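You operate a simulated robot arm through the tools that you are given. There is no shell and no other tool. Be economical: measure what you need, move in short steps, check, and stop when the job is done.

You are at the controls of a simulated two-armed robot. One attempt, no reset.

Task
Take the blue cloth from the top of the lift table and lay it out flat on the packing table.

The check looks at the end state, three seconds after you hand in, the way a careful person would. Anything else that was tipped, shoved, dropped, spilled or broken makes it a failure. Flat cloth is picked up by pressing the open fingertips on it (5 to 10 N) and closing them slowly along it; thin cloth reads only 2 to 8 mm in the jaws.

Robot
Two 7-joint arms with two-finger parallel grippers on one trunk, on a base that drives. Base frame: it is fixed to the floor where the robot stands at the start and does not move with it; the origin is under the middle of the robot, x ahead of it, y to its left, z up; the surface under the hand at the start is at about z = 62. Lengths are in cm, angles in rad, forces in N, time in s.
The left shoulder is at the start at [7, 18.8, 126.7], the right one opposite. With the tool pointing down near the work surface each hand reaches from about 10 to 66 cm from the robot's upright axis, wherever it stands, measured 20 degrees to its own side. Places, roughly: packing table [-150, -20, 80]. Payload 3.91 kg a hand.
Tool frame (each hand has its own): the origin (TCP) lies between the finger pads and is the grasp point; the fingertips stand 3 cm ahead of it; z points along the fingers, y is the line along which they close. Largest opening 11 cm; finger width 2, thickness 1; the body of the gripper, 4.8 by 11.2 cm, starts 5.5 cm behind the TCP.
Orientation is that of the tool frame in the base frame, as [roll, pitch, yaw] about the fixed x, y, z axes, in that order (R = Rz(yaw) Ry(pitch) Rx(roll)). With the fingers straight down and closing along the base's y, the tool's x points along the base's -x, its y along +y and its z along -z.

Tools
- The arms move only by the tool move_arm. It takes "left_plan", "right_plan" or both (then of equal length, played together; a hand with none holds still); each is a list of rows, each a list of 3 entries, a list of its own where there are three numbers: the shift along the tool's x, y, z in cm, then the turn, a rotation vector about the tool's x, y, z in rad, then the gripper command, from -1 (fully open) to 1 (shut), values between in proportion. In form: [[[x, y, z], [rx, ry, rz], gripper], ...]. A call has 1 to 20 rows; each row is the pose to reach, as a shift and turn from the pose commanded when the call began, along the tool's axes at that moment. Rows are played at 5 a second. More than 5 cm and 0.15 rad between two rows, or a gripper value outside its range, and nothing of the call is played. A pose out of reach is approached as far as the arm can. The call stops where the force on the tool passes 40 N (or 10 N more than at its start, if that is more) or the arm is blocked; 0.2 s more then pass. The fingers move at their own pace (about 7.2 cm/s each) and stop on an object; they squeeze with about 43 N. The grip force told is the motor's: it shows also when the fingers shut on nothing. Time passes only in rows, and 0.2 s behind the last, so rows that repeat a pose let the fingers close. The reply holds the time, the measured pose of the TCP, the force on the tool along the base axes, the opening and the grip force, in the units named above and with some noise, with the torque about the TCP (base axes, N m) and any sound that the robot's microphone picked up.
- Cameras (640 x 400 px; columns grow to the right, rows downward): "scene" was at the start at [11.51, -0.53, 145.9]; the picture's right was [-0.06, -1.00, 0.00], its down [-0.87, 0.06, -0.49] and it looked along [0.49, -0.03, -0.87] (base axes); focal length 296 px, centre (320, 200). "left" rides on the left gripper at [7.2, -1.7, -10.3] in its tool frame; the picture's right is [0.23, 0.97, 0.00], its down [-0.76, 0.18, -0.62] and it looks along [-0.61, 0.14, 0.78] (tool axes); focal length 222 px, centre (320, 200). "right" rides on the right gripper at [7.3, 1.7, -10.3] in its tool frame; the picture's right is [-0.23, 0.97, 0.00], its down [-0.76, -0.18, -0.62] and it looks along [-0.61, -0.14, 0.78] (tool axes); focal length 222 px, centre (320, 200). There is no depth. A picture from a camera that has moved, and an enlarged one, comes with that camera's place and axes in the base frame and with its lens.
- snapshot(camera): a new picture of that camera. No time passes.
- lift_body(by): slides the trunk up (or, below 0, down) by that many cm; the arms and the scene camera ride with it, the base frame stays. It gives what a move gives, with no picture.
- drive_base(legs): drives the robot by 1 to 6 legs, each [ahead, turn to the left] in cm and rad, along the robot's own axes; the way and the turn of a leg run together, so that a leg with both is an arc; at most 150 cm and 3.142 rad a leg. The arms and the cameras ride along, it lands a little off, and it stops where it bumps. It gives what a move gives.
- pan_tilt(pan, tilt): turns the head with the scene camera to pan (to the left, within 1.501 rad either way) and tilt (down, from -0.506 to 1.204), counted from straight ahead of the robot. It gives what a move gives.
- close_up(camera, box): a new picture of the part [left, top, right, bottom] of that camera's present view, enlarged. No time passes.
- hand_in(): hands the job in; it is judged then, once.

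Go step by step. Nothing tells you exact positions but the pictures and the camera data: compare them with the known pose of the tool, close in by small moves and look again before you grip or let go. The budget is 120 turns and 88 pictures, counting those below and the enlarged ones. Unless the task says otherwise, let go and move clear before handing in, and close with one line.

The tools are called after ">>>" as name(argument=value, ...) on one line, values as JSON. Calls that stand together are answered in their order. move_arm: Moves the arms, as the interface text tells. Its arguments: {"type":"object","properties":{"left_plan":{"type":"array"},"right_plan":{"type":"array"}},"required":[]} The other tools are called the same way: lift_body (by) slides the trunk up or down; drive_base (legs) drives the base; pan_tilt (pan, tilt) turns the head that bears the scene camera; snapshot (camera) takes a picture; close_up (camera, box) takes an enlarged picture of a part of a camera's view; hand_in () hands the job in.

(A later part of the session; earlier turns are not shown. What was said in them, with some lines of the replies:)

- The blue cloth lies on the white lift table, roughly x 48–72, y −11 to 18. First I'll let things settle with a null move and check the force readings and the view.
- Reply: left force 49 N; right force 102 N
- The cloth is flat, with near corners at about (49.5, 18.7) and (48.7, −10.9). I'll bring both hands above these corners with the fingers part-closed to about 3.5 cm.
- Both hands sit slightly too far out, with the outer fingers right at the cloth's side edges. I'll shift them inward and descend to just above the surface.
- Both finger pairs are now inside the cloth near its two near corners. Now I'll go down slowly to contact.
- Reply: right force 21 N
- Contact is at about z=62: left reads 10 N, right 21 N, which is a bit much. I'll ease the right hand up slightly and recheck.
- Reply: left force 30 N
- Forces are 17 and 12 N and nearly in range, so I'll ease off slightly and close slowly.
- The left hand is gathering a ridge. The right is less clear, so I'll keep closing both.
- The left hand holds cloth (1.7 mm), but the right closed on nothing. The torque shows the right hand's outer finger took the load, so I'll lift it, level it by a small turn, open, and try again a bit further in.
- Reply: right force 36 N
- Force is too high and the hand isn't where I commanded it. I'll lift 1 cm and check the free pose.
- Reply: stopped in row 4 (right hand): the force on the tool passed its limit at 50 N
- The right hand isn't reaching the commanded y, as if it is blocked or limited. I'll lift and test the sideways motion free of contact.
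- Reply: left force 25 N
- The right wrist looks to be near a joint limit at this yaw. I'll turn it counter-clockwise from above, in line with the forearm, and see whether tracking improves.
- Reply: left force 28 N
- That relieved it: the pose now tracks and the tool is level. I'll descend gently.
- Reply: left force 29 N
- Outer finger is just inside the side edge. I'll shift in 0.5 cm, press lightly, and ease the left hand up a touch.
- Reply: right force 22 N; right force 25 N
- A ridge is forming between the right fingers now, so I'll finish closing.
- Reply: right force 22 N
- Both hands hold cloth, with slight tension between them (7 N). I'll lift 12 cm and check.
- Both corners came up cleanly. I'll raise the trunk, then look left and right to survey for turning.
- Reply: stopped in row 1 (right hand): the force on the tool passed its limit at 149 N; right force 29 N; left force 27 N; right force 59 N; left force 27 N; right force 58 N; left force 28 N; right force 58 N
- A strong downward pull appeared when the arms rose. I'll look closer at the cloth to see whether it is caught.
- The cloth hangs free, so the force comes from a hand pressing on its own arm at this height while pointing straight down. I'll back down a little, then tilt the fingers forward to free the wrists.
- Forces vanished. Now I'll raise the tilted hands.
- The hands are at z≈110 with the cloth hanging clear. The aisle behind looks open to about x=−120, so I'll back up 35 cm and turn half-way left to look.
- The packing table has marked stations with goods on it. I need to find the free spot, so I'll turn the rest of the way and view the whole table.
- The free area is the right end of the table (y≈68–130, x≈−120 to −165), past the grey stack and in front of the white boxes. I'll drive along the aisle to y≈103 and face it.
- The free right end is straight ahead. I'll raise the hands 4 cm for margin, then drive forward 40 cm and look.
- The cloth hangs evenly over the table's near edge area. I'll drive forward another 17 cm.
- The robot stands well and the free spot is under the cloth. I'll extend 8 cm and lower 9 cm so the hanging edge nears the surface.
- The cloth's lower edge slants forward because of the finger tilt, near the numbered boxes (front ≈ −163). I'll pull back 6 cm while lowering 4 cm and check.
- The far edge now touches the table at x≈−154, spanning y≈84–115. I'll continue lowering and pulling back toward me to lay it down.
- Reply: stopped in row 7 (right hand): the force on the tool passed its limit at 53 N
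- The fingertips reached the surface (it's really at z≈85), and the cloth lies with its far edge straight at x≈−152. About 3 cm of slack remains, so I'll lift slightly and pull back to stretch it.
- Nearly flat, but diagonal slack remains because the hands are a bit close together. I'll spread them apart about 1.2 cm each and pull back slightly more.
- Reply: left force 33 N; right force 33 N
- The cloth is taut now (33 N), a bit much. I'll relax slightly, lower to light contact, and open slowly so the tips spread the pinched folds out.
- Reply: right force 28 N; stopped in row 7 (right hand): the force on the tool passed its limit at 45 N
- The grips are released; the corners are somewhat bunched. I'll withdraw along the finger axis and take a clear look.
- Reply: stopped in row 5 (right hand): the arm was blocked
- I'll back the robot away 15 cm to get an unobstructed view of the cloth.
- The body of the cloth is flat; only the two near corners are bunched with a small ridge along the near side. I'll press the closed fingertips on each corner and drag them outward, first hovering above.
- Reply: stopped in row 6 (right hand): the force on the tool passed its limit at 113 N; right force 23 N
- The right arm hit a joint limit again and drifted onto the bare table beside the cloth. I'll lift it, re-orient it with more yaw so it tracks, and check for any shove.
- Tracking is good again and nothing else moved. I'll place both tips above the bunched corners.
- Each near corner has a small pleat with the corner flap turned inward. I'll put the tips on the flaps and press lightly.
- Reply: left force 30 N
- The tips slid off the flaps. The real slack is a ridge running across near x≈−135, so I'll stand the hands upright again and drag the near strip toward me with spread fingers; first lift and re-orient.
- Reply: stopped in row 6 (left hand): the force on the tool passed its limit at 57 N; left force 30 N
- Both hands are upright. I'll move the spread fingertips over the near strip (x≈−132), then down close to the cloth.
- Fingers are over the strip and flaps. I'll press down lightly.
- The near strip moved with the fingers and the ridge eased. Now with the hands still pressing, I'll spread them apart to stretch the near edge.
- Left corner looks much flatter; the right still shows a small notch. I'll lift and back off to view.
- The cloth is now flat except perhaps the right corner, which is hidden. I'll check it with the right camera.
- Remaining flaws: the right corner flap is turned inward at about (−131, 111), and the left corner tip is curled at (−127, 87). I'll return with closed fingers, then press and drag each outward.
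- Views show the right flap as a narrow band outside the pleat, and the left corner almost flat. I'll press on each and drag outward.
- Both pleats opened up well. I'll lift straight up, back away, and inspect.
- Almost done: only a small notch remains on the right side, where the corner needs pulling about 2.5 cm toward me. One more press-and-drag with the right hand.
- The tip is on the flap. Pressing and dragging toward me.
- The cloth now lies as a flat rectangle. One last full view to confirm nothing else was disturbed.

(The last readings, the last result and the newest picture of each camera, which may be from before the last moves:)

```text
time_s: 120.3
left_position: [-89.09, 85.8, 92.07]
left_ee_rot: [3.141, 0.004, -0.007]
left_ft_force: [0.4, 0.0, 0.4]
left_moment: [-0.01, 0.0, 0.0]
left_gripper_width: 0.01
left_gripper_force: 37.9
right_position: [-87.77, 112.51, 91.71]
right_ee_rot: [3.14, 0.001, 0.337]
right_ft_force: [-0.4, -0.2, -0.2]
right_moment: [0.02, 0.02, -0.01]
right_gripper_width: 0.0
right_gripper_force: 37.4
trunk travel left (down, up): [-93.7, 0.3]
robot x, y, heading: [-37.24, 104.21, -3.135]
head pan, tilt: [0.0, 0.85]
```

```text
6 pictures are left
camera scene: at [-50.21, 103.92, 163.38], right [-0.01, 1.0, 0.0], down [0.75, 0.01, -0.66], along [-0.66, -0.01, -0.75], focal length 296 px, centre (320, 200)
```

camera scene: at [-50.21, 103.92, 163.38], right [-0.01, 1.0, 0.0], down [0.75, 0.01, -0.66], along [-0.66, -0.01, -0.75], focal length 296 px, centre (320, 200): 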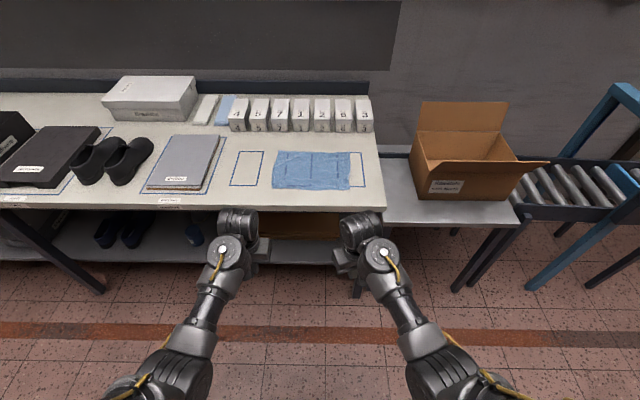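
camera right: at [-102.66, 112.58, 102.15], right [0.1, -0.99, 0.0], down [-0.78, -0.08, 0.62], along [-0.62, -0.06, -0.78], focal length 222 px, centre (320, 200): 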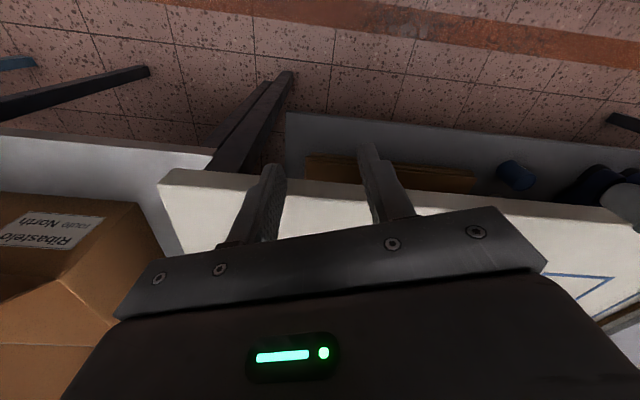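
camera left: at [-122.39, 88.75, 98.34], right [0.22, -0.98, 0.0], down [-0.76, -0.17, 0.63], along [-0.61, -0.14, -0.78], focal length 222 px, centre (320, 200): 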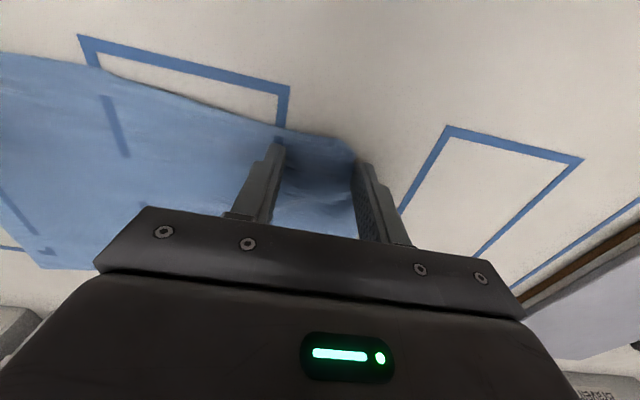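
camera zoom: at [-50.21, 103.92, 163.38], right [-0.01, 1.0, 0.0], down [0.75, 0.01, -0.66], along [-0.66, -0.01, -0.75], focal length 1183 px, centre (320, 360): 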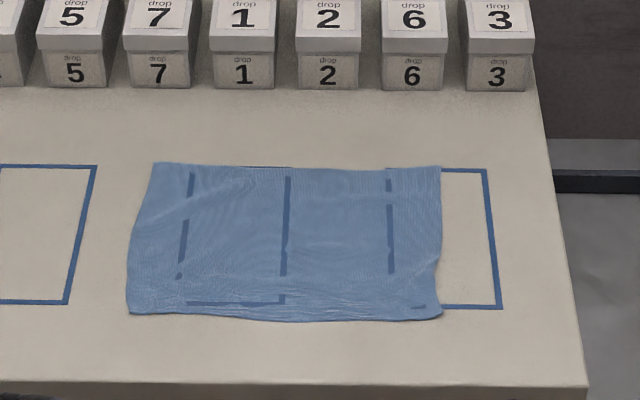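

The cloth lies flat on the packing table, everything else is in place, and both hands are empty and clear, so I'm handing in.

>>> hand_in()

```text
The job is handed in.
```

The blue cloth is laid out flat in the free space at the right end of the packing table, with only faint wrinkles along the near edge. Nothing else looked moved in the final view, and the job is handed in.
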